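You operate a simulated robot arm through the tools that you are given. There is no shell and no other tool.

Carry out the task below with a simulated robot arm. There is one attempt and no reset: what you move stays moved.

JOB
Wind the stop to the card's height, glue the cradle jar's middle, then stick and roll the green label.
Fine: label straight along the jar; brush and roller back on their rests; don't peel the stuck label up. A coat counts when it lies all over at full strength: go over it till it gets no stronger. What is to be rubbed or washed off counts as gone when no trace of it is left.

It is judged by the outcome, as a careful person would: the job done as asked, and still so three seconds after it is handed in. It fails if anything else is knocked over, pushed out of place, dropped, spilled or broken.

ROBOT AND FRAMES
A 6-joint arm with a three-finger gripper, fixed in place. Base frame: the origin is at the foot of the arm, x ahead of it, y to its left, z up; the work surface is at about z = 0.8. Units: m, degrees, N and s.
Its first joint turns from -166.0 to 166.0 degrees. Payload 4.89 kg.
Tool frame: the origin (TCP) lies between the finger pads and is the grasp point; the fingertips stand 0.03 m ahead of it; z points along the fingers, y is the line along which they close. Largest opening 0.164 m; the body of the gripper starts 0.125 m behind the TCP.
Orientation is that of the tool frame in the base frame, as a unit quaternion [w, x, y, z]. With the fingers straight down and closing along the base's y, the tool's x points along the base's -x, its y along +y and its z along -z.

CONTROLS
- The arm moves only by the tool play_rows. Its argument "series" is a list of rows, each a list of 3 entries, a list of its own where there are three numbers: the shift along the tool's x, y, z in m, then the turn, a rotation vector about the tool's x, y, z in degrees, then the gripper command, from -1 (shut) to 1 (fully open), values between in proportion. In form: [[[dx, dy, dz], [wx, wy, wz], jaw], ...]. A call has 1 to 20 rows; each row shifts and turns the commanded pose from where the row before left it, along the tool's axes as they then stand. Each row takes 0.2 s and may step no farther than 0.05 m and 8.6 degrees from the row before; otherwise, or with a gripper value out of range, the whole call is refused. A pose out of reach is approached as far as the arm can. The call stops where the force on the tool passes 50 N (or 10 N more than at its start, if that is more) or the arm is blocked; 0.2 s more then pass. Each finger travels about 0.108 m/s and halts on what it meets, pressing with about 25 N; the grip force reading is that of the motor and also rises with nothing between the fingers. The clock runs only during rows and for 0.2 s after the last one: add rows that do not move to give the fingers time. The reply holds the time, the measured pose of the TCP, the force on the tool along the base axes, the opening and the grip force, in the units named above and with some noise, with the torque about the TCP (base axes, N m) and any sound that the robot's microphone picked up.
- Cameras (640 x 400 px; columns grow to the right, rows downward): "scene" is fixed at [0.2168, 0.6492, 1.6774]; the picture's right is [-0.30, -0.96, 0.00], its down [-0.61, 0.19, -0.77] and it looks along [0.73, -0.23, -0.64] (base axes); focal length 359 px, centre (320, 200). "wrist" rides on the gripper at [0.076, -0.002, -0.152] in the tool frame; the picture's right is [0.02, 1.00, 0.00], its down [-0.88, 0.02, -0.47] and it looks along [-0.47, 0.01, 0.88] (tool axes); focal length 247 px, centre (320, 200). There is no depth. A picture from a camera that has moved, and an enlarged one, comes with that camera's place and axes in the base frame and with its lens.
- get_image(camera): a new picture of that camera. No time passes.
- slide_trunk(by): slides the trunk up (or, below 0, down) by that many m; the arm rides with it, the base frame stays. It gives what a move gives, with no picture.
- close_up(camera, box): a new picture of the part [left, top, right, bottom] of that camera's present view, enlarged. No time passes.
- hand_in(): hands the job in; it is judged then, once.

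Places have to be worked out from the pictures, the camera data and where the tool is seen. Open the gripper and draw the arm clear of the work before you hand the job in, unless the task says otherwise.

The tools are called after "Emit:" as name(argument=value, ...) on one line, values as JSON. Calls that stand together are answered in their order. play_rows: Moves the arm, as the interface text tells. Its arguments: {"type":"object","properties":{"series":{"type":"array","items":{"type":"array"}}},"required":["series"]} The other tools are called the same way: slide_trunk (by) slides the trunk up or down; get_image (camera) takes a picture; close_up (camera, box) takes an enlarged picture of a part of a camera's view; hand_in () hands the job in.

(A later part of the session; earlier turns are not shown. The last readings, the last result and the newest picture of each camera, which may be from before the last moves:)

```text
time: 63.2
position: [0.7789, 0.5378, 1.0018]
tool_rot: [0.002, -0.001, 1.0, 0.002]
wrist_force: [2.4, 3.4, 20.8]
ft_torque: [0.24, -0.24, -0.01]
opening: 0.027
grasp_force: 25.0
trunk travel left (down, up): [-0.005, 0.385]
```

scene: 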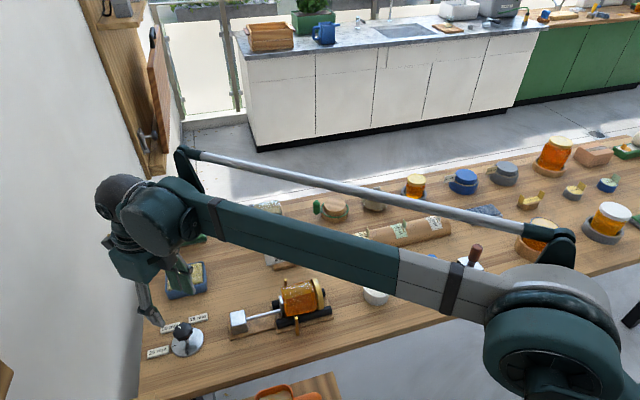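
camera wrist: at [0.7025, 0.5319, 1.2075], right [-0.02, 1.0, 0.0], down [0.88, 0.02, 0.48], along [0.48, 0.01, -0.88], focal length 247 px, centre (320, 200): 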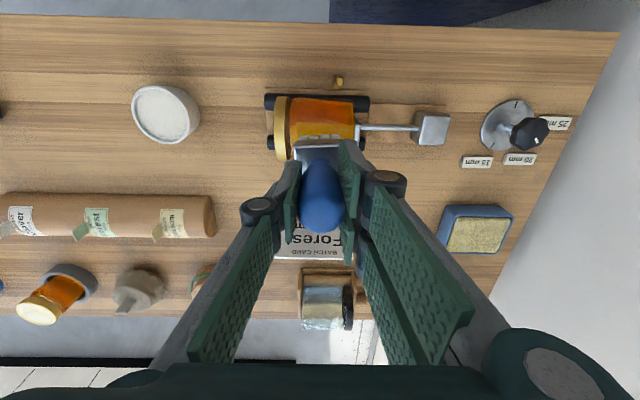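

Contact at 21 N. I ease by under 1 mm and do several strokes across and slightly along the jar.

Emit:
play_rows(series=[[[0, 0, -0.0007], [0, 0, 0], -1], [[0.007, 0, 0], [0, 0, 0], -1], [[0.007, 0, 0], [0, 0, 0], -1], [[-0.007, 0, 0], [0, 0, 0], -1], [[-0.007, 0, 0], [0, 0, 0], -1], [[-0.007, 0, 0], [0, 0, 0], -1], [[-0.007, 0, 0], [0, 0, 0], -1], [[0.007, 0.002, 0], [0, 0, 0], -1], [[0.007, 0.002, 0], [0, 0, 0], -1], [[0.007, 0, 0], [0, 0, 0], -1], [[0.007, 0, 0], [0, 0, 0], -1], [[-0.007, -0.002, 0], [0, 0, 0], -1], [[-0.007, -0.002, 0], [0, 0, 0], -1], [[-0.007, -0.002, 0], [0, 0, 0], -1], [[-0.007, -0.002, 0], [0, 0, 0], -1], [[0.007, 0, 0], [0, 0, 0], -1], [[0.007, 0, 0], [0, 0, 0], -1], [[0.007, 0.002, 0], [0, 0, 0], -1], [[0.007, 0.002, 0], [0, 0, 0], -1], [[0, 0, 0], [0, 0, 0], -1]])

Emit:
play_rows(series=[[[0, 0, -0.03], [0, 0, 0], -1], [[-0.03, 0, -0.03], [0, 0, 0], -1], [[-0.04, 0, 0], [0, 0, 0], -1], [[-0.014, 0, 0], [0, 0, 0], -1], [[0, 0, 0], [0, 0, 0], -1]])

Emit:
close_up(camera="wrist", box=[240, 20, 400, 160])

Emit:
close_up(camera="scene", box=[250, 250, 350, 340])

```text
time: 67.5
position: [0.7655, 0.5378, 1.0017]
tool_rot: [0.001, -0.001, 1.0, 0.002]
wrist_force: [0.3, 0.4, -0.7]
ft_torque: [-0.03, 0.0, 0.0]
opening: 0.0269
grasp_force: 25.1
trunk travel left (down, up): [-0.005, 0.385]
```

```text
time: 68.7
position: [0.8511, 0.5371, 1.0604]
tool_rot: [0.002, 0.0, 1.0, 0.001]
wrist_force: [1.4, 0.1, -0.2]
ft_torque: [0.01, -0.02, 0.0]
opening: 0.0269
grasp_force: 25.0
trunk travel left (down, up): [-0.005, 0.385]
```

```text
2.86 times, centred on (320, 90) of wrist
camera zoom: at [0.7736, 0.5345, 1.2126], right [-0.02, 1.0, 0.0], down [0.88, 0.02, 0.48], along [0.48, 0.01, -0.88], focal length 706 px, centre (320, 514)
```

zoom: 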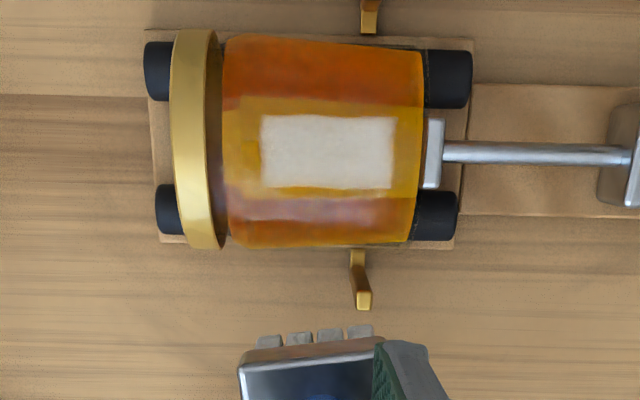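

```text
4.44 times, centred on (300, 295) of scene
camera zoom: at [0.2168, 0.6492, 1.6774], right [-0.3, -0.96, 0.0], down [-0.61, 0.19, -0.77], along [0.73, -0.23, -0.64], focal length 1597 px, centre (409, -222)
```

zoom: 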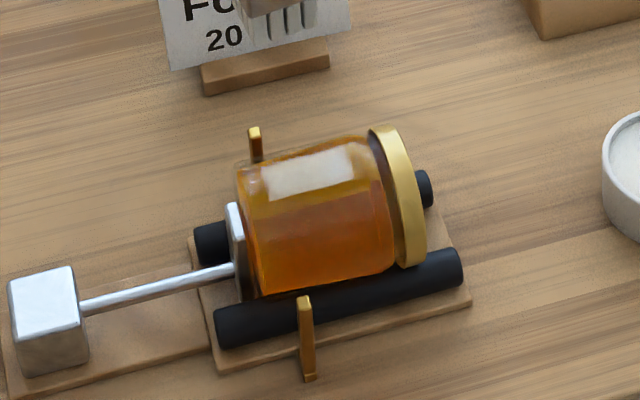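

The patch is a bit more solid. I zoom tightly for a reference of its strength before re-dipping and going over it once more.

Emit:
close_up(camera="wrist", box=[295, 50, 350, 95])

Emit:
get_image(camera="wrist")

```text
8.89 times, centred on (322, 72) of wrist
camera zoom: at [0.7736, 0.5345, 1.2126], right [-0.02, 1.0, 0.0], down [0.88, 0.02, 0.48], along [0.48, 0.01, -0.88], focal length 2195 px, centre (298, 1333)
```

zoom: 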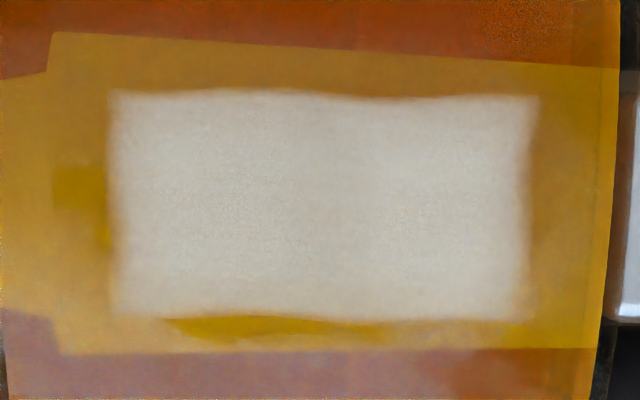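

```text
taken
camera wrist: at [0.7736, 0.5345, 1.2126], right [-0.02, 1.0, 0.0], down [0.88, 0.02, 0.48], along [0.48, 0.01, -0.88], focal length 247 px, centre (320, 200)
```

wrist: 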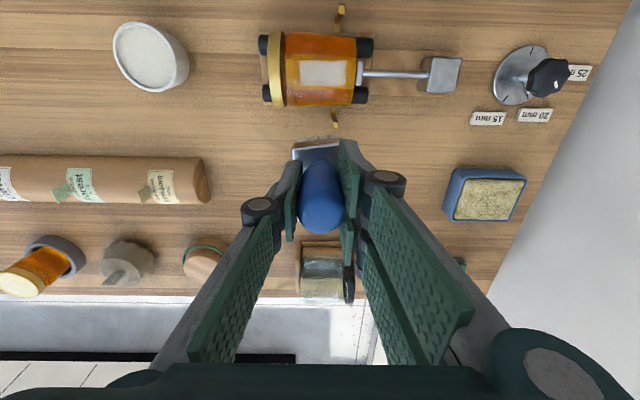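

The coat looks even. I'll re-dip once and go over it again to confirm it's at full strength.

Emit:
play_rows(series=[[[0.0143, -0.038, 0], [0, 0, 0], -1], [[0.0143, -0.038, 0], [0, 0, 0], -1], [[0.0143, -0.038, 0], [0, 0, 0], -1], [[0.0143, -0.038, 0], [0, 0, 0], -1], [[0.0143, -0.038, 0], [0, 0, 0], -1], [[0.0143, -0.038, 0], [0, 0, 0], -1], [[0, 0, 0.04], [0, 0, 0], -1], [[0, 0, 0.04], [0, 0, 0], -1], [[0, 0, 0.035], [0, 0, 0], -1], [[0, 0, 0.006], [0, 0, 0], -1], [[0, 0, 0], [0, 0, 0], -1]])

Emit:
close_up(camera="scene", box=[310, 220, 450, 310])

```text
time: 71.0
position: [0.7626, 0.3108, 0.9393]
tool_rot: [0.002, -0.001, 1.0, 0.002]
wrist_force: [-1.2, 0.2, -0.8]
ft_torque: [-0.02, -0.04, -0.02]
opening: 0.0269
grasp_force: 25.0
trunk travel left (down, up): [-0.005, 0.385]
```

```text
4.44 times, centred on (380, 265) of scene
camera zoom: at [0.2168, 0.6492, 1.6774], right [-0.3, -0.96, 0.0], down [-0.61, 0.19, -0.77], along [0.73, -0.23, -0.64], focal length 1597 px, centre (53, -89)
```

zoom: 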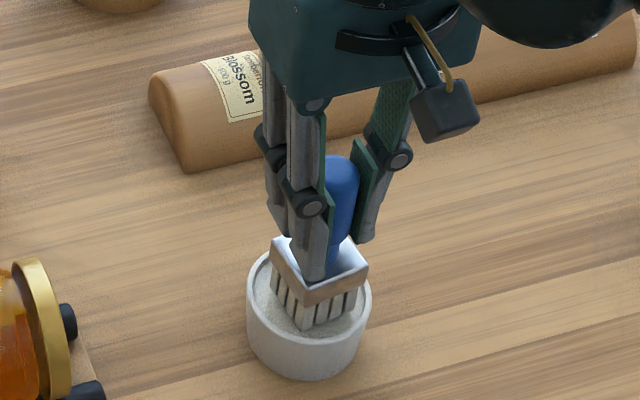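

Almost at the surface; I lower a few mm more.

Emit:
play_rows(series=[[[0, 0, 0.002], [0, 0, 0], -1], [[0, 0, 0], [0, 0, 0], -1]])

Emit:
play_rows(series=[[[0, 0, 0.002], [0, 0, 0], -1], [[0, 0, 0], [0, 0, 0], -1]])

Emit:
play_rows(series=[[[0, 0, 0.0015], [0, 0, 0], -1], [[0, 0, 0], [0, 0, 0], -1]])

```text
time: 71.7
position: [0.7634, 0.3087, 0.9371]
tool_rot: [0.002, -0.001, 1.0, 0.002]
wrist_force: [0.6, -1.0, -0.1]
ft_torque: [0.02, 0.01, 0.01]
opening: 0.0271
grasp_force: 25.2
trunk travel left (down, up): [-0.005, 0.385]
```

```text
time: 72.2
position: [0.7634, 0.3111, 0.9357]
tool_rot: [0.003, -0.001, 1.0, 0.002]
wrist_force: [-0.2, -0.3, -0.1]
ft_torque: [0.04, 0.01, 0.0]
opening: 0.0268
grasp_force: 25.2
trunk travel left (down, up): [-0.005, 0.385]
```

```text
time: 72.8
position: [0.7634, 0.3103, 0.9342]
tool_rot: [0.002, -0.001, 1.0, 0.001]
wrist_force: [1.2, -0.6, 20.1]
ft_torque: [0.16, 0.17, -0.03]
opening: 0.0267
grasp_force: 25.2
trunk travel left (down, up): [-0.005, 0.385]
```

Dipped. I lift and return over the jar.

Emit:
play_rows(series=[[[0, 0, -0.005], [0, 0, 0], -1], [[0, 0, -0.04], [0, 0, 0], -1], [[0, 0, -0.04], [0, 0, 0], -1], [[0, 0, -0.04], [0, 0, 0], -1], [[-0.0028, 0.038, 0], [0, 0, 0], -1], [[-0.0028, 0.038, 0], [0, 0, 0], -1], [[-0.0028, 0.038, 0], [0, 0, 0], -1], [[-0.0028, 0.038, 0], [0, 0, 0], -1], [[-0.0028, 0.038, 0], [0, 0, 0], -1], [[-0.0028, 0.038, 0], [0, 0, 0], -1], [[0, 0, 0.035], [0, 0, 0], -1], [[0, 0, 0.02], [0, 0, 0], -1], [[0, 0, 0.002], [0, 0, 0], -1], [[0, 0, 0.0], [0, 0, 0], -1]])

Emit:
play_rows(series=[[[0, 0, 0.0015], [0, 0, 0], -1], [[0, 0, 0.0], [0, 0, 0], -1]])

```text
time: 75.8
position: [0.7798, 0.5364, 1.0029]
tool_rot: [0.001, -0.001, 1.0, 0.002]
wrist_force: [0.0, 0.4, -0.8]
ft_torque: [-0.01, 0.04, -0.01]
opening: 0.0268
grasp_force: 25.0
trunk travel left (down, up): [-0.005, 0.385]
```

```text
time: 76.5
position: [0.7802, 0.537, 1.0011]
tool_rot: [0.003, -0.001, 1.0, 0.002]
wrist_force: [-0.2, 0.3, -1.1]
ft_torque: [-0.01, 0.0, -0.01]
opening: 0.027
grasp_force: 25.8
trunk travel left (down, up): [-0.005, 0.385]
```

Just above contact; I advance further in 1.5 mm steps.

Emit:
play_rows(series=[[[0, 0, 0.0015], [0, 0, 0], -1], [[0, 0, 0.0], [0, 0, 0], -1]])

Emit:
play_rows(series=[[[0, 0, 0.001], [0, 0, 0], -1], [[0, 0, 0.0], [0, 0, 0], -1]])

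```text
time: 77.0
position: [0.78, 0.5375, 1.0019]
tool_rot: [0.003, -0.001, 1.0, 0.002]
wrist_force: [5.3, 0.9, 20.1]
ft_torque: [0.07, -0.48, 0.01]
opening: 0.027
grasp_force: 25.0
trunk travel left (down, up): [-0.005, 0.385]
```

```text
time: 77.7
position: [0.7775, 0.5366, 1.0001]
tool_rot: [0.001, -0.001, 1.0, 0.002]
wrist_force: [1.7, 1.9, 31.7]
ft_torque: [0.09, -0.18, -0.02]
opening: 0.027
grasp_force: 25.1
trunk travel left (down, up): [-0.005, 0.385]
```

In contact. I back off 1 mm and do a full set of strokes.

Emit:
play_rows(series=[[[0, 0, -0.001], [0, 0, 0], -1], [[0.007, 0, 0], [0, 0, 0], -1], [[0.007, 0, 0], [0, 0, 0], -1], [[-0.007, 0, 0], [0, 0, 0], -1], [[-0.007, 0, 0], [0, 0, 0], -1], [[-0.007, 0, 0], [0, 0, 0], -1], [[-0.007, 0, 0], [0, 0, 0], -1], [[0.007, 0.002, 0], [0, 0, 0], -1], [[0.007, 0.002, 0], [0, 0, 0], -1], [[0.007, 0.002, 0], [0, 0, 0], -1], [[0.007, 0, 0], [0, 0, 0], -1], [[-0.007, -0.003, 0], [0, 0, 0], -1], [[-0.007, -0.003, 0], [0, 0, 0], -1], [[-0.007, -0.003, 0], [0, 0, 0], -1], [[-0.007, -0.003, 0], [0, 0, 0], -1], [[0.007, 0, 0], [0, 0, 0], -1], [[0.007, 0, 0], [0, 0, 0], -1], [[0.007, 0.003, 0], [0, 0, 0], -1], [[0.007, 0.003, 0], [0, 0, 0], -1], [[0, 0, 0], [0, 0, 0], -1]])

Emit:
play_rows(series=[[[0, 0, -0.03], [0, 0, 0], -1], [[-0.03, 0, -0.03], [0, 0, 0], -1], [[-0.04, 0, 0], [0, 0, 0], -1], [[-0.014, 0, 0], [0, 0, 0], -1], [[0, 0, 0], [0, 0, 0], -1]])

Emit:
close_up(camera="wrist", box=[295, 50, 350, 95])

Emit:
close_up(camera="scene", box=[250, 250, 350, 340])

```text
time: 81.8
position: [0.766, 0.5378, 0.9993]
tool_rot: [0.002, -0.002, 1.0, 0.001]
wrist_force: [1.1, -0.8, -0.5]
ft_torque: [-0.03, -0.01, -0.01]
opening: 0.0267
grasp_force: 25.2
trunk travel left (down, up): [-0.005, 0.385]
```

```text
time: 83.0
position: [0.85, 0.5363, 1.0587]
tool_rot: [0.002, -0.001, 1.0, 0.003]
wrist_force: [0.3, -0.6, -0.1]
ft_torque: [0.01, 0.0, 0.02]
opening: 0.0269
grasp_force: 24.8
trunk travel left (down, up): [-0.005, 0.385]
```

```text
8.89 times, centred on (322, 72) of wrist
camera zoom: at [0.7739, 0.5347, 1.2122], right [-0.02, 1.0, 0.0], down [0.88, 0.02, 0.48], along [0.48, 0.01, -0.88], focal length 2195 px, centre (298, 1333)
```

zoom: 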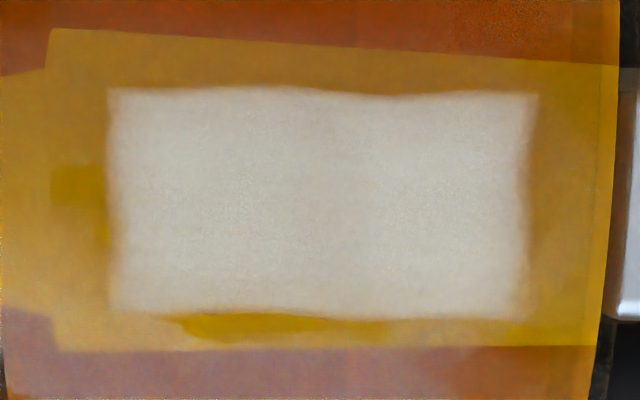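

```text
4.44 times, centred on (300, 295) of scene
camera zoom: at [0.2168, 0.6492, 1.6774], right [-0.3, -0.96, 0.0], down [-0.61, 0.19, -0.77], along [0.73, -0.23, -0.64], focal length 1597 px, centre (409, -222)
```

zoom: 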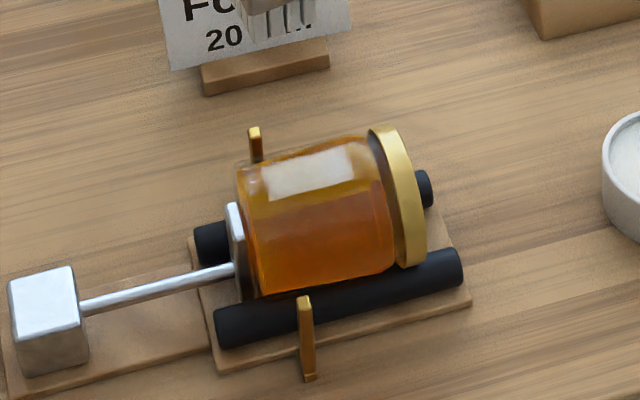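

No further change, so the coat is at full strength. I carry the brush back to its resting spot (0.757, 0.160), now held ~15 mm lower in the grip, and lower slowly until it just touches.

Emit:
play_rows(series=[[[0.0104, -0.0418, 0], [0, 0, 0], -1], [[0.0104, -0.0418, 0], [0, 0, 0], -1], [[0.0104, -0.0418, 0], [0, 0, 0], -1], [[0.0104, -0.0418, 0], [0, 0, 0], -1], [[0.0104, -0.0418, 0], [0, 0, 0], -1], [[0.0104, -0.0418, 0], [0, 0, 0], -1], [[0.0104, -0.0418, 0], [0, 0, 0], -1], [[0.0104, -0.0418, 0], [0, 0, 0], -1], [[0.0104, -0.0418, 0], [0, 0, 0], -1], [[0, 0, 0.04], [0, 0, 0], -1], [[0, 0, 0.04], [0, 0, 0], -1], [[0, 0, 0.04], [0, 0, 0], -1], [[0, 0, 0.02], [0, 0, 0], -1], [[0, 0, 0], [0, 0, 0], -1]])

Emit:
get_image(camera="wrist")

Emit:
close_up(camera="scene", box=[370, 210, 500, 300])

```text
time: 86.0
position: [0.757, 0.1627, 0.9201]
tool_rot: [0.001, -0.001, 1.0, 0.001]
wrist_force: [-0.7, 1.4, -0.1]
ft_torque: [0.02, -0.02, -0.03]
opening: 0.0267
grasp_force: 24.6
trunk travel left (down, up): [-0.005, 0.385]
```

```text
taken
camera wrist: at [0.6804, 0.1604, 1.071], right [-0.02, 1.0, 0.0], down [0.88, 0.02, 0.48], along [0.48, 0.01, -0.88], focal length 247 px, centre (320, 200)
```

wrist: 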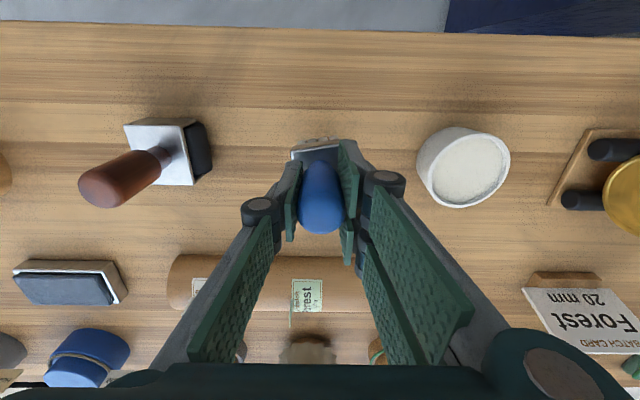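

```text
4.44 times, centred on (435, 255) of scene
camera zoom: at [0.2168, 0.6492, 1.6774], right [-0.3, -0.96, 0.0], down [-0.61, 0.19, -0.77], along [0.73, -0.23, -0.64], focal length 1597 px, centre (-191, -44)
```

zoom: 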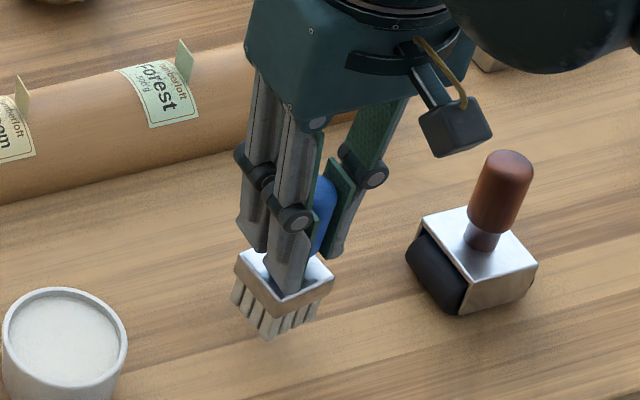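

I check the brush head's alignment in the grip.

Emit:
close_up(camera="wrist", box=[270, 110, 370, 240])

```text
3.08 times, centred on (320, 175) of wrist
camera zoom: at [0.6804, 0.1604, 1.071], right [-0.02, 1.0, 0.0], down [0.88, 0.02, 0.48], along [0.48, 0.01, -0.88], focal length 760 px, centre (320, 277)
```

zoom: 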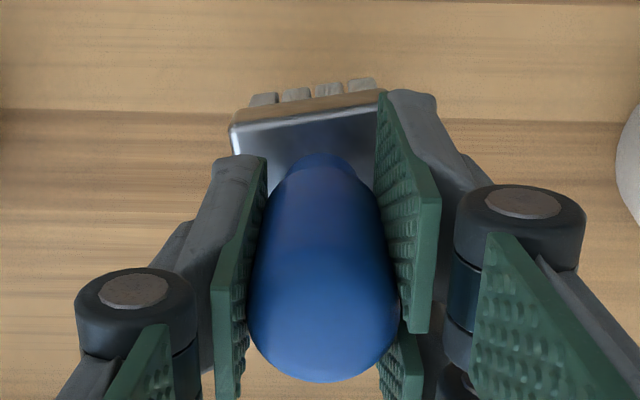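

The brush has spun about 12° in the grip. I turn the tool by +12° to square it up and lower it.

Emit:
play_rows(series=[[[0, -0.001, 0.005], [0, 0, 6], -1], [[0, 0, 0.005], [0, 0, 6], -1], [[0, 0, 0.004], [0, 0, 0], -1], [[0, 0, 0], [0, 0, 0], -1]])

Emit:
close_up(camera="scene", box=[370, 210, 500, 300])

Emit:
close_up(camera="wrist", box=[270, 110, 370, 240])

```text
time: 87.0
position: [0.7567, 0.1606, 0.9054]
tool_rot: [0.002, 0.104, 0.995, 0.002]
wrist_force: [-1.1, 0.6, -0.6]
ft_torque: [-0.01, 0.02, 0.02]
opening: 0.0265
grasp_force: 25.1
trunk travel left (down, up): [-0.005, 0.385]
```

```text
4.44 times, centred on (435, 255) of scene
camera zoom: at [0.2168, 0.6492, 1.6774], right [-0.3, -0.96, 0.0], down [-0.61, 0.19, -0.77], along [0.73, -0.23, -0.64], focal length 1597 px, centre (-191, -44)
```

zoom: 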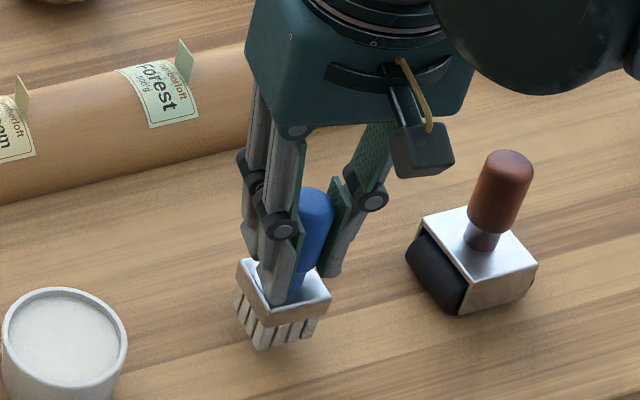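

```text
3.08 times, centred on (320, 175) of wrist
camera zoom: at [0.6817, 0.1746, 1.0571], right [0.19, 0.98, 0.0], down [0.86, -0.16, 0.48], along [0.47, -0.08, -0.88], focal length 760 px, centre (320, 277)
```

zoom: 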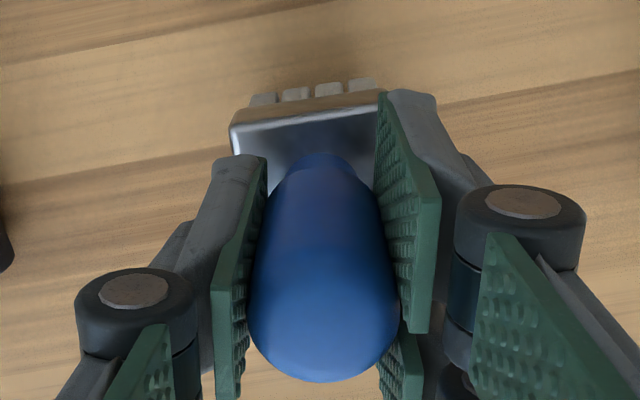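

The head is now parallel to the wood grain, as it was at first. I lower it in small steps until it touches.

Emit:
play_rows(series=[[[0, 0, 0.003], [0, 0, 0], -1], [[0, 0, 0], [0, 0, 0], -1]])

Emit:
play_rows(series=[[[0, 0, 0.002], [0, 0, 0], -1], [[0, 0, 0], [0, 0, 0], -1]])

Emit:
play_rows(series=[[[0, 0, 0.0015], [0, 0, 0], -1], [[0, 0, 0], [0, 0, 0], -1]])

```text
time: 87.7
position: [0.7571, 0.161, 0.9021]
tool_rot: [0.001, 0.104, 0.995, 0.001]
wrist_force: [-0.2, 0.4, -1.0]
ft_torque: [0.02, 0.02, -0.01]
opening: 0.0267
grasp_force: 25.3
trunk travel left (down, up): [-0.005, 0.385]
```

```text
time: 88.2
position: [0.7562, 0.1609, 0.8993]
tool_rot: [0.002, 0.104, 0.995, 0.001]
wrist_force: [-0.3, 0.6, -1.3]
ft_torque: [-0.01, 0.02, 0.0]
opening: 0.0264
grasp_force: 25.3
trunk travel left (down, up): [-0.005, 0.385]
```

```text
time: 88.8
position: [0.757, 0.1596, 0.8975]
tool_rot: [0.002, 0.104, 0.995, 0.001]
wrist_force: [0.1, -0.1, -0.5]
ft_torque: [-0.02, 0.01, 0.0]
opening: 0.0269
grasp_force: 25.0
trunk travel left (down, up): [-0.005, 0.385]
```

Not touching yet; a little lower.

Emit:
play_rows(series=[[[0, 0, 0.0015], [0, 0, 0], -1], [[0, 0, 0], [0, 0, 0], -1]])

Emit:
play_rows(series=[[[0, 0, 0.0015], [0, 0, 0], -1], [[0, 0, 0], [0, 0, 0], -1]])

Emit:
close_up(camera="scene", box=[380, 220, 490, 300])

```text
time: 89.5
position: [0.7586, 0.1616, 0.8966]
tool_rot: [0.002, 0.104, 0.995, 0.001]
wrist_force: [-0.3, -0.4, -0.6]
ft_torque: [-0.02, 0.03, 0.01]
opening: 0.0268
grasp_force: 25.4
trunk travel left (down, up): [-0.005, 0.385]
```

```text
time: 90.0
position: [0.7581, 0.161, 0.8946]
tool_rot: [0.003, 0.103, 0.995, 0.001]
wrist_force: [0.3, -0.1, -0.6]
ft_torque: [-0.02, 0.01, 0.0]
opening: 0.0269
grasp_force: 24.9
trunk travel left (down, up): [-0.005, 0.385]
```

```text
5.00 times, centred on (435, 260) of scene
camera zoom: at [0.2168, 0.6492, 1.6774], right [-0.3, -0.96, 0.0], down [-0.61, 0.19, -0.77], along [0.73, -0.23, -0.64], focal length 1797 px, centre (-255, -100)
```

zoom: 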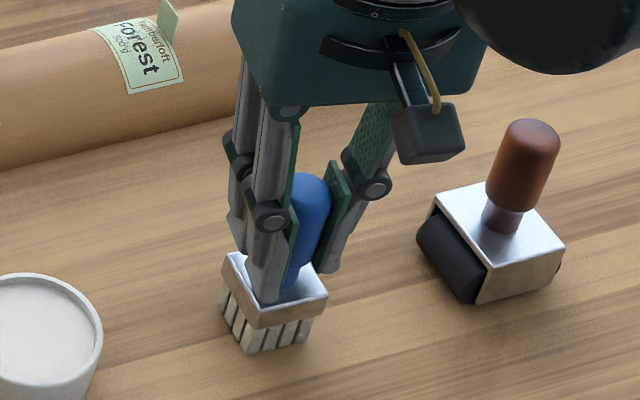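

Very near the table now. Two more small steps.

Emit:
play_rows(series=[[[0, 0, 0.0015], [0, 0, 0], -1], [[0, 0, 0], [0, 0, 0], -1]])

Emit:
play_rows(series=[[[0, 0, 0.0015], [0, 0, 0], -1], [[0, 0, 0], [0, 0, 0], -1]])

```text
time: 90.7
position: [0.7576, 0.1607, 0.894]
tool_rot: [0.002, 0.104, 0.995, 0.002]
wrist_force: [-0.7, -0.2, -1.2]
ft_torque: [0.04, -0.02, 0.01]
opening: 0.0268
grasp_force: 25.1
trunk travel left (down, up): [-0.005, 0.385]
```

```text
time: 91.2
position: [0.7569, 0.1603, 0.895]
tool_rot: [0.002, 0.105, 0.994, 0.001]
wrist_force: [3.0, -0.6, 22.7]
ft_torque: [0.14, 0.01, 0.03]
opening: 0.0268
grasp_force: 24.9
trunk travel left (down, up): [-0.005, 0.385]
```

It's down (23 N). I relieve 1 mm, open the fingers gently, and rise.

Emit:
play_rows(series=[[[0, 0, -0.0015], [0, 0, 0], -1], [[0, 0, 0], [0, 0, 0], -0.6], [[0, 0, 0], [0, 0, 0], -0.3], [[0, 0, 0], [0, 0, 0], 0], [[0, 0, -0.03], [0, 0, 0], 0], [[0, 0, -0.04], [0, 0, 0], 0], [[0, 0, -0.04], [0, 0, -6], 0], [[0, 0, -0.03], [0, 0, -6], 0], [[0, 0, 0], [0, 0, 0], 0]])

Emit:
close_up(camera="scene", box=[340, 200, 500, 300])

Emit:
get_image(camera="wrist")

```text
time: 93.2
position: [0.7579, 0.1599, 1.0351]
tool_rot: [0.002, -0.001, 1.0, 0.002]
wrist_force: [0.5, 0.2, -1.1]
ft_torque: [-0.01, 0.04, 0.01]
opening: 0.0821
grasp_force: 0.1
trunk travel left (down, up): [-0.005, 0.385]
```

```text
4.00 times, centred on (420, 250) of scene
camera zoom: at [0.2168, 0.6492, 1.6774], right [-0.3, -0.96, 0.0], down [-0.61, 0.19, -0.77], along [0.73, -0.23, -0.64], focal length 1437 px, centre (-80, 0)
```

zoom: 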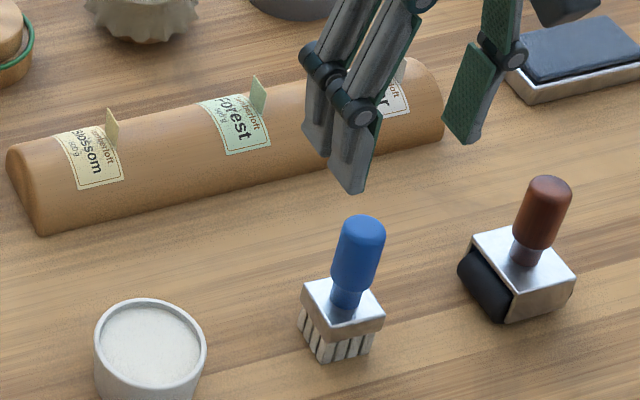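

```text
taken
camera wrist: at [0.681, 0.1573, 1.1873], right [-0.02, 1.0, 0.0], down [0.88, 0.02, 0.48], along [0.48, 0.01, -0.88], focal length 247 px, centre (320, 200)
```

wrist: 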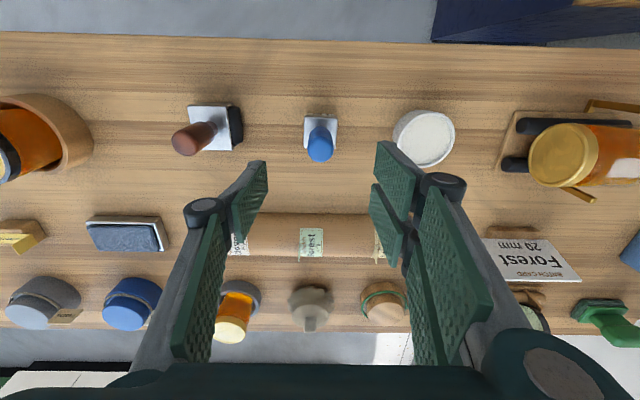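

The brush stands squarely back at its place. Now I move towards the label holder for a close look at the green label and its tab.

Emit:
play_rows(series=[[[-0.045, -0.003, 0], [0, 0, 0], 0], [[-0.045, -0.003, 0], [0, 0, 0], 0], [[0, 0, 0], [0, 0, 0], 0]])

Emit:
get_image(camera="wrist")

Emit:
close_up(camera="wrist", box=[270, 100, 370, 200])

Emit:
close_up(camera="scene", box=[370, 200, 440, 250])

```text
time: 94.0
position: [0.849, 0.1529, 1.0335]
tool_rot: [0.002, -0.002, 1.0, 0.002]
wrist_force: [-0.6, -0.6, 0.6]
ft_torque: [-0.01, -0.11, 0.01]
opening: 0.0819
grasp_force: 0.1
trunk travel left (down, up): [-0.005, 0.385]
```

```text
taken
camera wrist: at [0.7717, 0.1511, 1.1853], right [-0.02, 1.0, 0.0], down [0.88, 0.02, 0.48], along [0.48, 0.01, -0.88], focal length 247 px, centre (320, 200)
```

wrist: 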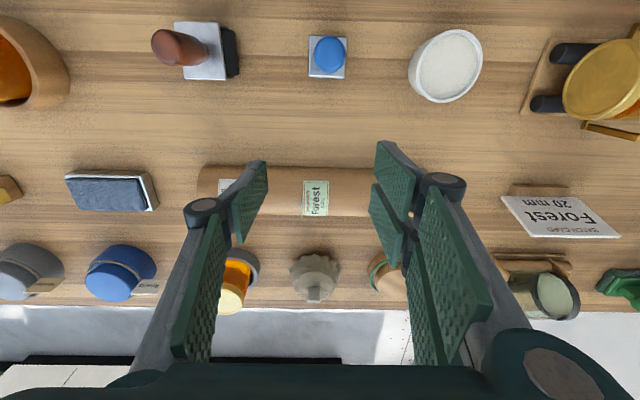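

```text
4.00 times, centred on (320, 150) of wrist
camera zoom: at [0.7717, 0.1511, 1.1853], right [-0.02, 1.0, 0.0], down [0.88, 0.02, 0.48], along [0.48, 0.01, -0.88], focal length 988 px, centre (320, 400)
```

zoom: 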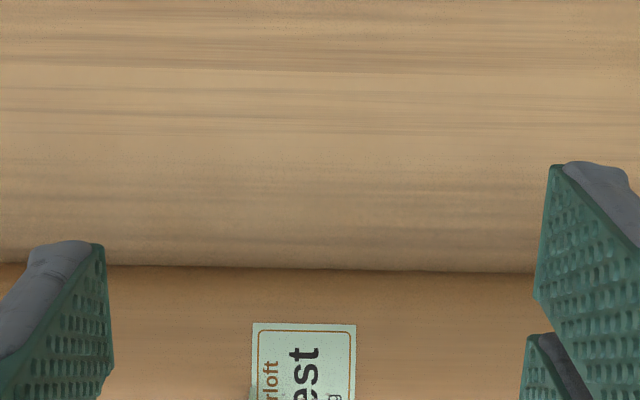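

```text
8.00 times, centred on (405, 225) of scene
camera zoom: at [0.2168, 0.6492, 1.6774], right [-0.3, -0.96, 0.0], down [-0.61, 0.19, -0.77], along [0.73, -0.23, -0.64], focal length 2874 px, centre (-360, 0)
```

zoom: 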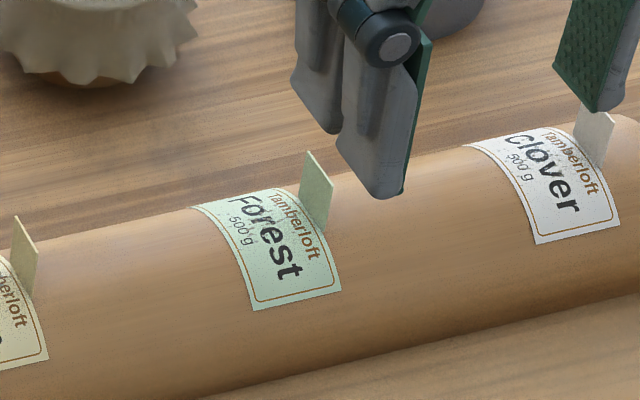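

I zoom onto the label itself from the wrist camera.

Emit:
close_up(camera="wrist", box=[270, 150, 370, 230])

```text
5.00 times, centred on (320, 190) of wrist
camera zoom: at [0.7717, 0.1511, 1.1853], right [-0.02, 1.0, 0.0], down [0.88, 0.02, 0.48], along [0.48, 0.01, -0.88], focal length 1235 px, centre (320, 250)
```

zoom: 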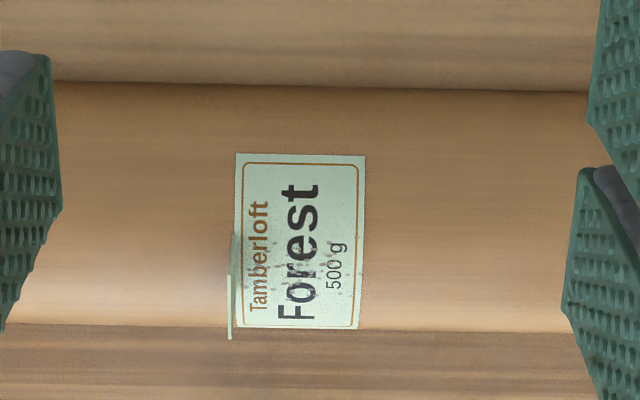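

The label is ~40 mm along y (0.128–0.168), draped over the ridge at x ≈ 0.963, z ≈ 0.843; its tab (normal along y, ~25 mm tall) stands at y ≈ 0.128. I move above the tab with narrowed jaws.

Emit:
play_rows(series=[[[-0.0385, -0.0083, 0], [0, 0, 0], -0.3], [[-0.0385, -0.0083, 0], [0, 0, 0], -0.4], [[-0.0385, -0.0083, 0], [0, 0, 0], -0.4], [[0, 0, 0.04], [0, 0, 0], -0.4], [[0, 0, 0.04], [0, 0, 0], -0.4], [[0, 0, 0], [0, 0, 0], -0.4]])

Emit:
close_up(camera="wrist", box=[250, 120, 390, 250])

Emit:
close_up(camera="scene", box=[350, 170, 460, 260])

Emit:
get_image(camera="wrist")

```text
time: 95.5
position: [0.9643, 0.1278, 0.9541]
tool_rot: [0.001, 0.0, 1.0, 0.002]
wrist_force: [-0.1, -0.9, 0.0]
ft_torque: [-0.01, -0.01, -0.02]
opening: 0.0492
grasp_force: 0.1
trunk travel left (down, up): [-0.005, 0.385]
```

```text
3.08 times, centred on (320, 185) of wrist
camera zoom: at [0.887, 0.1263, 1.1062], right [-0.02, 1.0, 0.0], down [0.88, 0.02, 0.48], along [0.48, 0.01, -0.88], focal length 760 px, centre (320, 246)
```

zoom: 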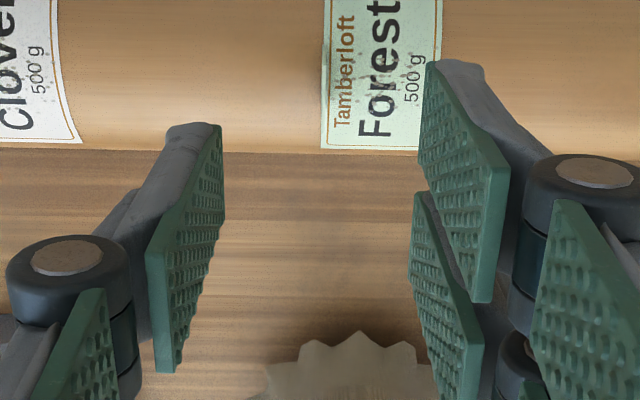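

```text
4.44 times, centred on (405, 215) of scene
camera zoom: at [0.2168, 0.6492, 1.6774], right [-0.3, -0.96, 0.0], down [-0.61, 0.19, -0.77], along [0.73, -0.23, -0.64], focal length 1597 px, centre (-58, 133)
```

zoom: 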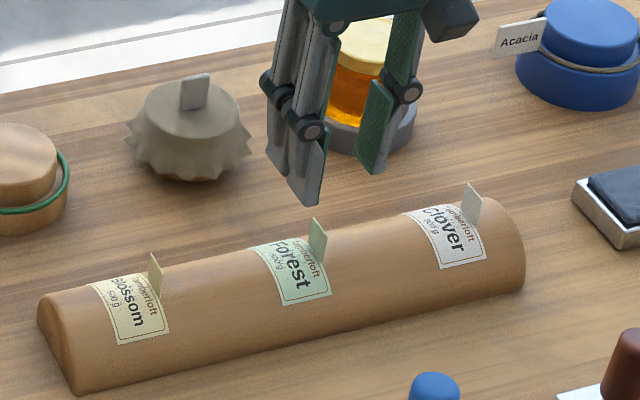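

```text
taken
camera wrist: at [0.887, 0.1263, 1.1062], right [-0.02, 1.0, 0.0], down [0.88, 0.02, 0.48], along [0.48, 0.01, -0.88], focal length 247 px, centre (320, 200)
```

wrist: 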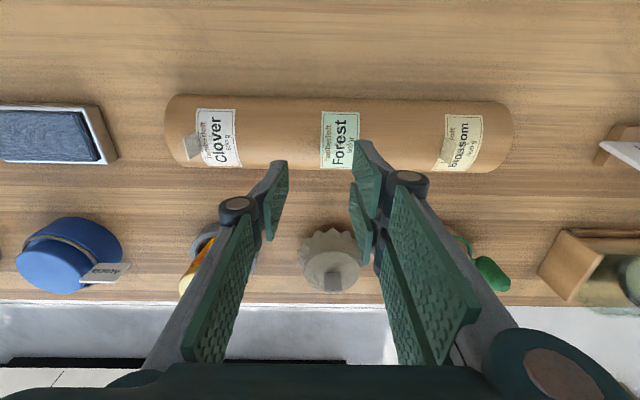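

The tab lies in line with the jaws (edge-on at the image centre). I descend so the fingertips straddle the tab about 6 mm above the label.

Emit:
play_rows(series=[[[0, 0.0005, 0.035], [0, 0, 0], -0.4], [[0, 0, 0.025], [0, 0, 0], -0.4], [[0, 0, 0.013], [0, 0, 0], -0.4], [[0, 0, 0], [0, 0, 0], -0.4]])

Emit:
close_up(camera="wrist", box=[250, 100, 390, 250])

Emit:
close_up(camera="scene", box=[370, 190, 450, 250])

```text
time: 96.5
position: [0.9637, 0.1308, 0.8821]
tool_rot: [0.003, -0.002, 1.0, 0.001]
wrist_force: [0.4, -0.1, 0.1]
ft_torque: [-0.03, -0.04, 0.02]
opening: 0.0492
grasp_force: 0.0
trunk travel left (down, up): [-0.005, 0.385]
```

```text
2.67 times, centred on (320, 175) of wrist
camera zoom: at [0.8866, 0.1277, 1.033], right [-0.02, 1.0, 0.0], down [0.88, 0.02, 0.48], along [0.48, 0.01, -0.88], focal length 659 px, centre (320, 267)
```

zoom: 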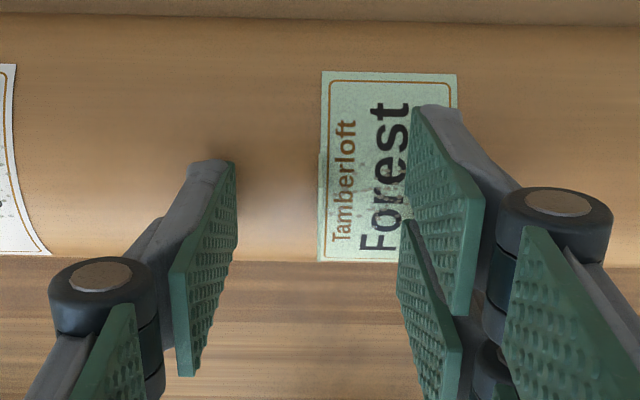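

```text
6.67 times, centred on (410, 220) of scene
camera zoom: at [0.2168, 0.6492, 1.6774], right [-0.3, -0.96, 0.0], down [-0.61, 0.19, -0.77], along [0.73, -0.23, -0.64], focal length 2395 px, centre (-280, 67)
```

zoom: 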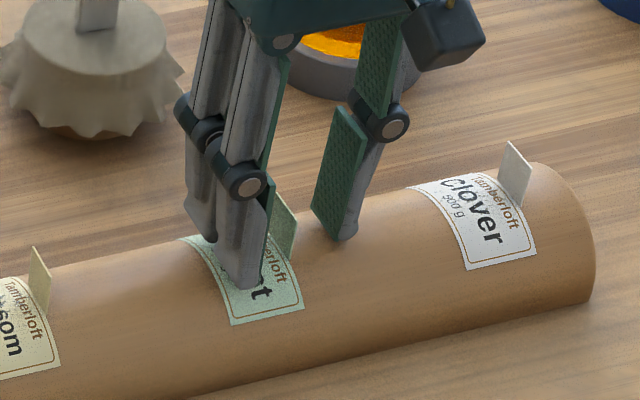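

Fingers straddle the tab. I close on it.

Emit:
play_rows(series=[[[0, 0, 0.002], [0, 0, 0], -0.6], [[0, 0, 0], [0, 0, 0], -0.8], [[0, 0, 0], [0, 0, 0], -1], [[0, 0, 0], [0, 0, 0], -1]])

Emit:
close_up(camera="wrist", box=[250, 100, 390, 250])

Emit:
close_up(camera="scene", box=[370, 190, 450, 250])

```text
time: 97.5
position: [0.963, 0.1295, 0.8796]
tool_rot: [0.002, -0.001, 1.0, 0.001]
wrist_force: [0.1, 0.1, -0.1]
ft_torque: [0.02, 0.0, 0.01]
opening: 0.006
grasp_force: 24.5
trunk travel left (down, up): [-0.005, 0.385]
```

```text
2.67 times, centred on (320, 175) of wrist
camera zoom: at [0.8865, 0.1277, 1.0312], right [-0.02, 1.0, 0.0], down [0.88, 0.02, 0.48], along [0.48, 0.01, -0.88], focal length 659 px, centre (320, 267)
```

zoom: 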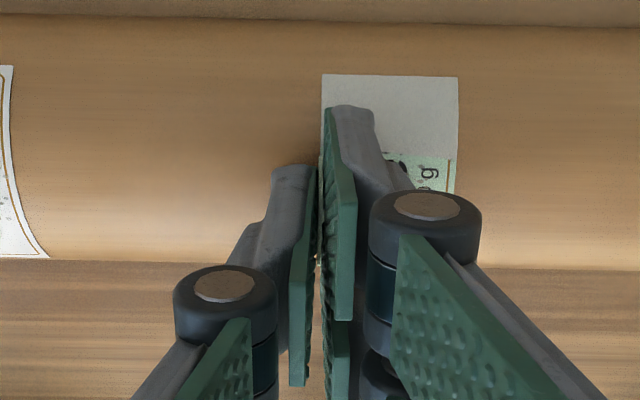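

```text
6.67 times, centred on (410, 220) of scene
camera zoom: at [0.2168, 0.6492, 1.6774], right [-0.3, -0.96, 0.0], down [-0.61, 0.19, -0.77], along [0.73, -0.23, -0.64], focal length 2395 px, centre (-280, 67)
```

zoom: 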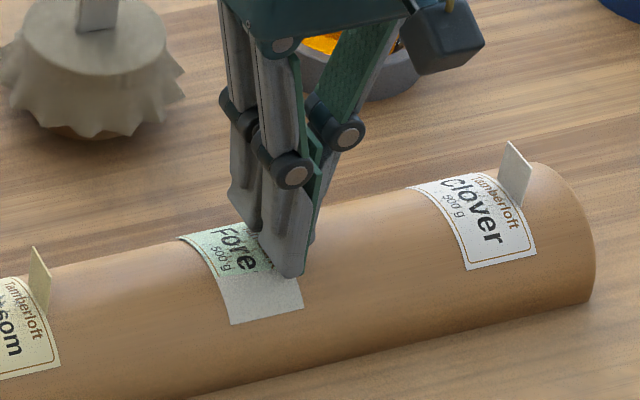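

The grip is on the tab (opening 6 mm), and the backing shows underneath. I lift it straight up.

Emit:
play_rows(series=[[[0, 0, -0.01], [0, 0, 0], -1], [[0, 0, -0.02], [0, 0, 0], -1], [[0, 0, -0.04], [0, 0, 0], -1], [[0, 0, -0.04], [0, 0, 0], -1], [[0, 0, 0], [0, 0, 0], -1]])

Emit:
get_image(camera="wrist")

Emit:
close_up(camera="scene", box=[350, 150, 460, 250])

```text
time: 98.7
position: [0.962, 0.1322, 0.9902]
tool_rot: [0.002, -0.001, 1.0, 0.002]
wrist_force: [0.4, -0.2, 0.2]
ft_torque: [-0.02, 0.05, 0.0]
opening: 0.006
grasp_force: 24.7
trunk travel left (down, up): [-0.005, 0.385]
```

```text
taken
camera wrist: at [0.8851, 0.1292, 1.1411], right [-0.02, 1.0, 0.0], down [0.88, 0.02, 0.48], along [0.48, 0.01, -0.88], focal length 247 px, centre (320, 200)
```

wrist: 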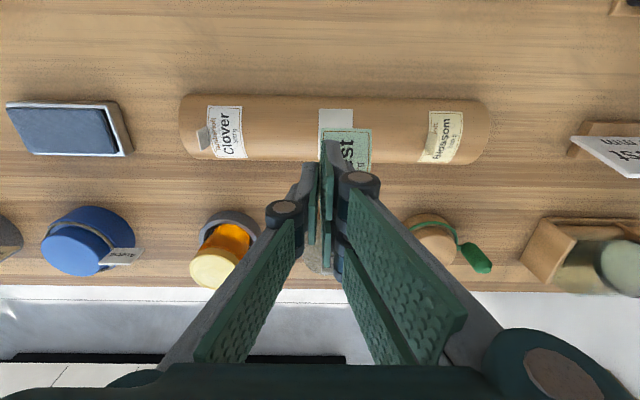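

```text
4.00 times, centred on (405, 200) of scene
camera zoom: at [0.2168, 0.6492, 1.6774], right [-0.3, -0.96, 0.0], down [-0.61, 0.19, -0.77], along [0.73, -0.23, -0.64], focal length 1437 px, centre (-20, 200)
```

zoom: 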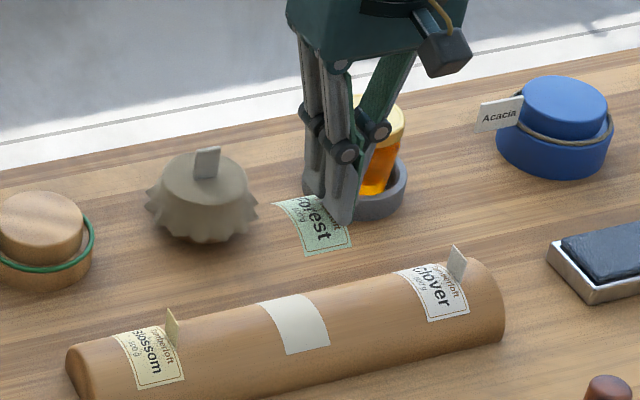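

The label came away cleanly, still curved. I raise it and carry it over the jar: TCP target about (0.782, 0.518) so the label spans y ≈ 0.517–0.557.

Emit:
play_rows(series=[[[0, 0, -0.04], [0, 0, 0], -1], [[0, 0, -0.02], [0, 0, 0], -1], [[0.02, 0.0429, 0], [0, 0, 0], -1], [[0.02, 0.0429, 0], [0, 0, 0], -1], [[0.02, 0.0429, 0], [0, 0, 0], -1], [[0.02, 0.0429, 0], [0, 0, 0], -1], [[0.02, 0.0429, 0], [0, 0, 0], -1], [[0.02, 0.0429, 0], [0, 0, 0], -1], [[0.02, 0.0429, 0], [0, 0, 0], -1], [[0.02, 0.0429, 0], [0, 0, 0], -1], [[0.02, 0.0429, 0], [0, 0, 0], -1], [[0, 0, 0], [0, 0, 0], -1]])

Emit:
get_image(camera="wrist")

Emit:
close_up(camera="scene", box=[220, 200, 380, 340])

Emit:
close_up(camera="wrist", box=[240, 60, 400, 220])

```text
time: 101.2
position: [0.7826, 0.5143, 1.0495]
tool_rot: [0.002, 0.0, 1.0, 0.0]
wrist_force: [0.0, -0.8, 0.9]
ft_torque: [0.1, 0.06, 0.01]
opening: 0.006
grasp_force: 25.4
trunk travel left (down, up): [-0.005, 0.385]
```

```text
taken
camera wrist: at [0.7056, 0.5126, 1.2007], right [-0.02, 1.0, 0.0], down [0.88, 0.02, 0.48], along [0.48, 0.01, -0.88], focal length 247 px, centre (320, 200)
```

wrist: 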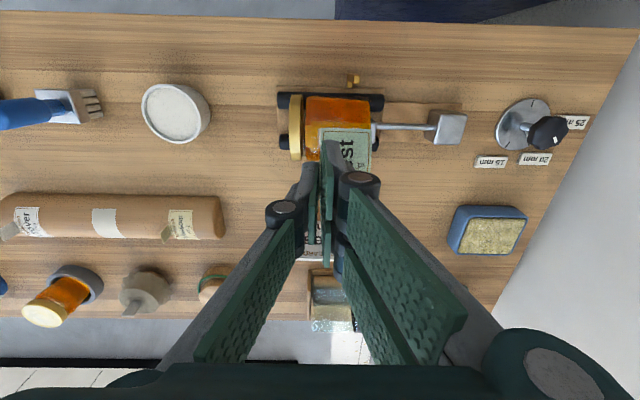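

```text
2.86 times, centred on (300, 270) of scene
camera zoom: at [0.2168, 0.6492, 1.6774], right [-0.3, -0.96, 0.0], down [-0.61, 0.19, -0.77], along [0.73, -0.23, -0.64], focal length 1027 px, centre (377, 0)
```

zoom: 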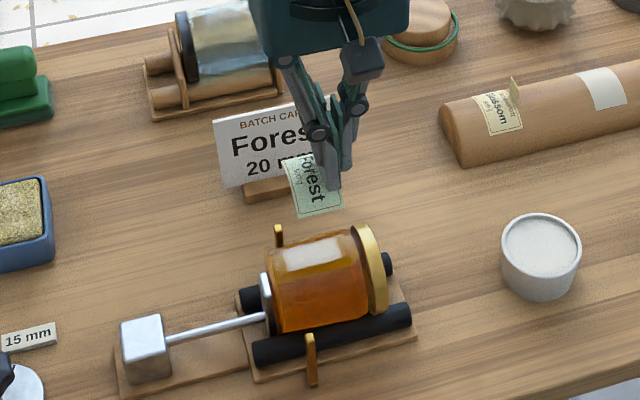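

```text
2.50 times, centred on (320, 140) of wrist
camera zoom: at [0.7056, 0.5126, 1.2007], right [-0.02, 1.0, 0.0], down [0.88, 0.02, 0.48], along [0.48, 0.01, -0.88], focal length 617 px, centre (320, 350)
```

zoom: 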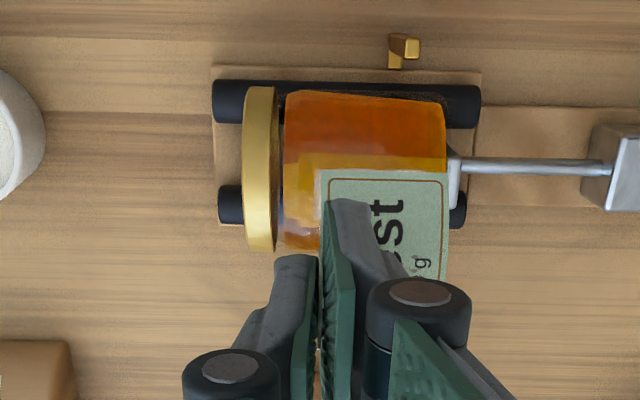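

The label spans y ≈ 0.513–0.555; I shift +2.5 mm so its lower edge lies at ≈ 0.557 (20 mm from the base, at the posts), then descend to just above the jar.

Emit:
play_rows(series=[[[0.001, 0.0025, 0.04], [0, 0, 0], -1], [[0, 0, 0.035], [0, 0, 0], -1], [[0, 0, 0.014], [0, 0, 0], -1], [[0, 0, 0], [0, 0, 0], -1]])

Emit:
close_up(camera="scene", box=[240, 230, 360, 340])

Emit:
close_up(camera="wrist", box=[240, 60, 400, 220])

```text
time: 102.2
position: [0.7824, 0.5194, 0.96]
tool_rot: [0.002, -0.002, 1.0, 0.002]
wrist_force: [-0.7, 0.4, 0.5]
ft_torque: [0.03, -0.02, 0.0]
opening: 0.006
grasp_force: 25.1
trunk travel left (down, up): [-0.005, 0.385]
```

```text
3.64 times, centred on (300, 285) of scene
camera zoom: at [0.2168, 0.6492, 1.6774], right [-0.3, -0.96, 0.0], down [-0.61, 0.19, -0.77], along [0.73, -0.23, -0.64], focal length 1307 px, centre (393, -109)
```

zoom: 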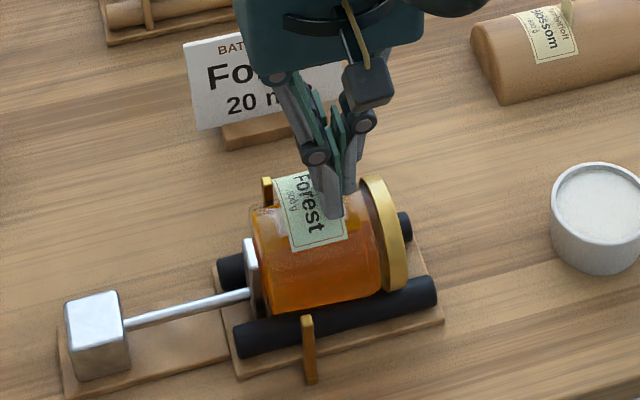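

```text
2.50 times, centred on (320, 140) of wrist
camera zoom: at [0.7055, 0.517, 1.1118], right [-0.02, 1.0, 0.0], down [0.88, 0.02, 0.48], along [0.48, 0.01, -0.88], focal length 617 px, centre (320, 350)
```

zoom: 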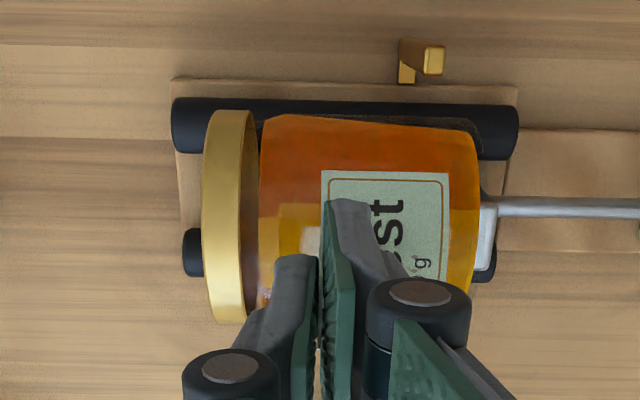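

The label's lower edge is about 20 mm from the base, and its centre matches the glue patch centre within ~1 mm. I shift –1 mm and lower towards contact.

Emit:
play_rows(series=[[[0.0005, -0.001, 0.01], [0, 0, 0], -1], [[0, 0, 0.003], [0, 0, 0], -1], [[0, 0, 0], [0, 0, 0], -1]])

Emit:
play_rows(series=[[[0, 0, 0.002], [0, 0, 0], -1], [[0, 0, 0], [0, 0, 0], -1]])

Emit:
play_rows(series=[[[0, 0, 0.002], [0, 0, 0], -1], [[0, 0, 0], [0, 0, 0], -1]])

Emit:
close_up(camera="scene", box=[240, 230, 360, 340])

Emit:
close_up(camera="wrist", box=[240, 60, 400, 220])

```text
time: 103.0
position: [0.7808, 0.5176, 0.9472]
tool_rot: [0.003, 0.0, 1.0, 0.002]
wrist_force: [0.0, 0.5, 0.2]
ft_torque: [-0.04, 0.03, -0.03]
opening: 0.006
grasp_force: 24.8
trunk travel left (down, up): [-0.005, 0.385]
```

```text
time: 103.7
position: [0.7806, 0.5182, 0.9462]
tool_rot: [0.002, -0.002, 1.0, 0.001]
wrist_force: [0.0, -0.2, -1.2]
ft_torque: [-0.02, 0.02, -0.02]
opening: 0.0059
grasp_force: 25.1
trunk travel left (down, up): [-0.005, 0.385]
```

```text
time: 104.2
position: [0.7805, 0.52, 0.9436]
tool_rot: [0.002, -0.001, 1.0, 0.002]
wrist_force: [-0.4, 0.1, 0.1]
ft_torque: [0.0, 0.03, 0.0]
opening: 0.0061
grasp_force: 25.2
trunk travel left (down, up): [-0.005, 0.385]
```

```text
3.64 times, centred on (300, 285) of scene
camera zoom: at [0.2168, 0.6492, 1.6774], right [-0.3, -0.96, 0.0], down [-0.61, 0.19, -0.77], along [0.73, -0.23, -0.64], focal length 1307 px, centre (393, -109)
```

zoom: 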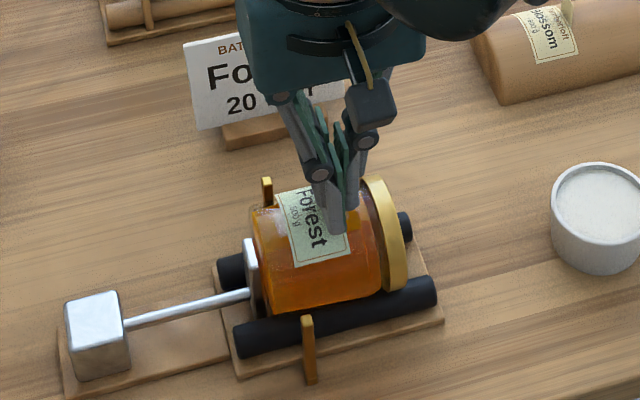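

```text
2.50 times, centred on (320, 140) of wrist
camera zoom: at [0.704, 0.5159, 1.0959], right [-0.02, 1.0, 0.0], down [0.88, 0.02, 0.48], along [0.48, 0.01, -0.88], focal length 617 px, centre (320, 350)
```

zoom: 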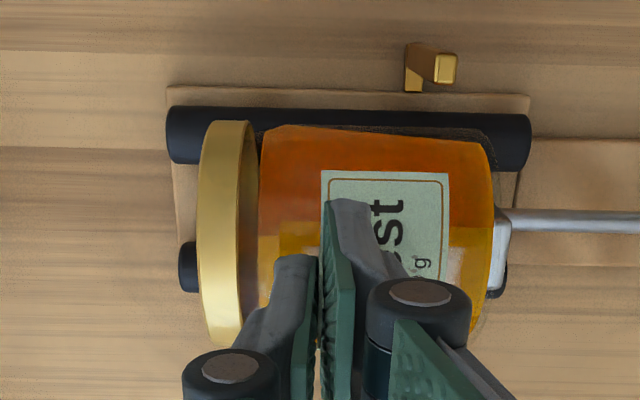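

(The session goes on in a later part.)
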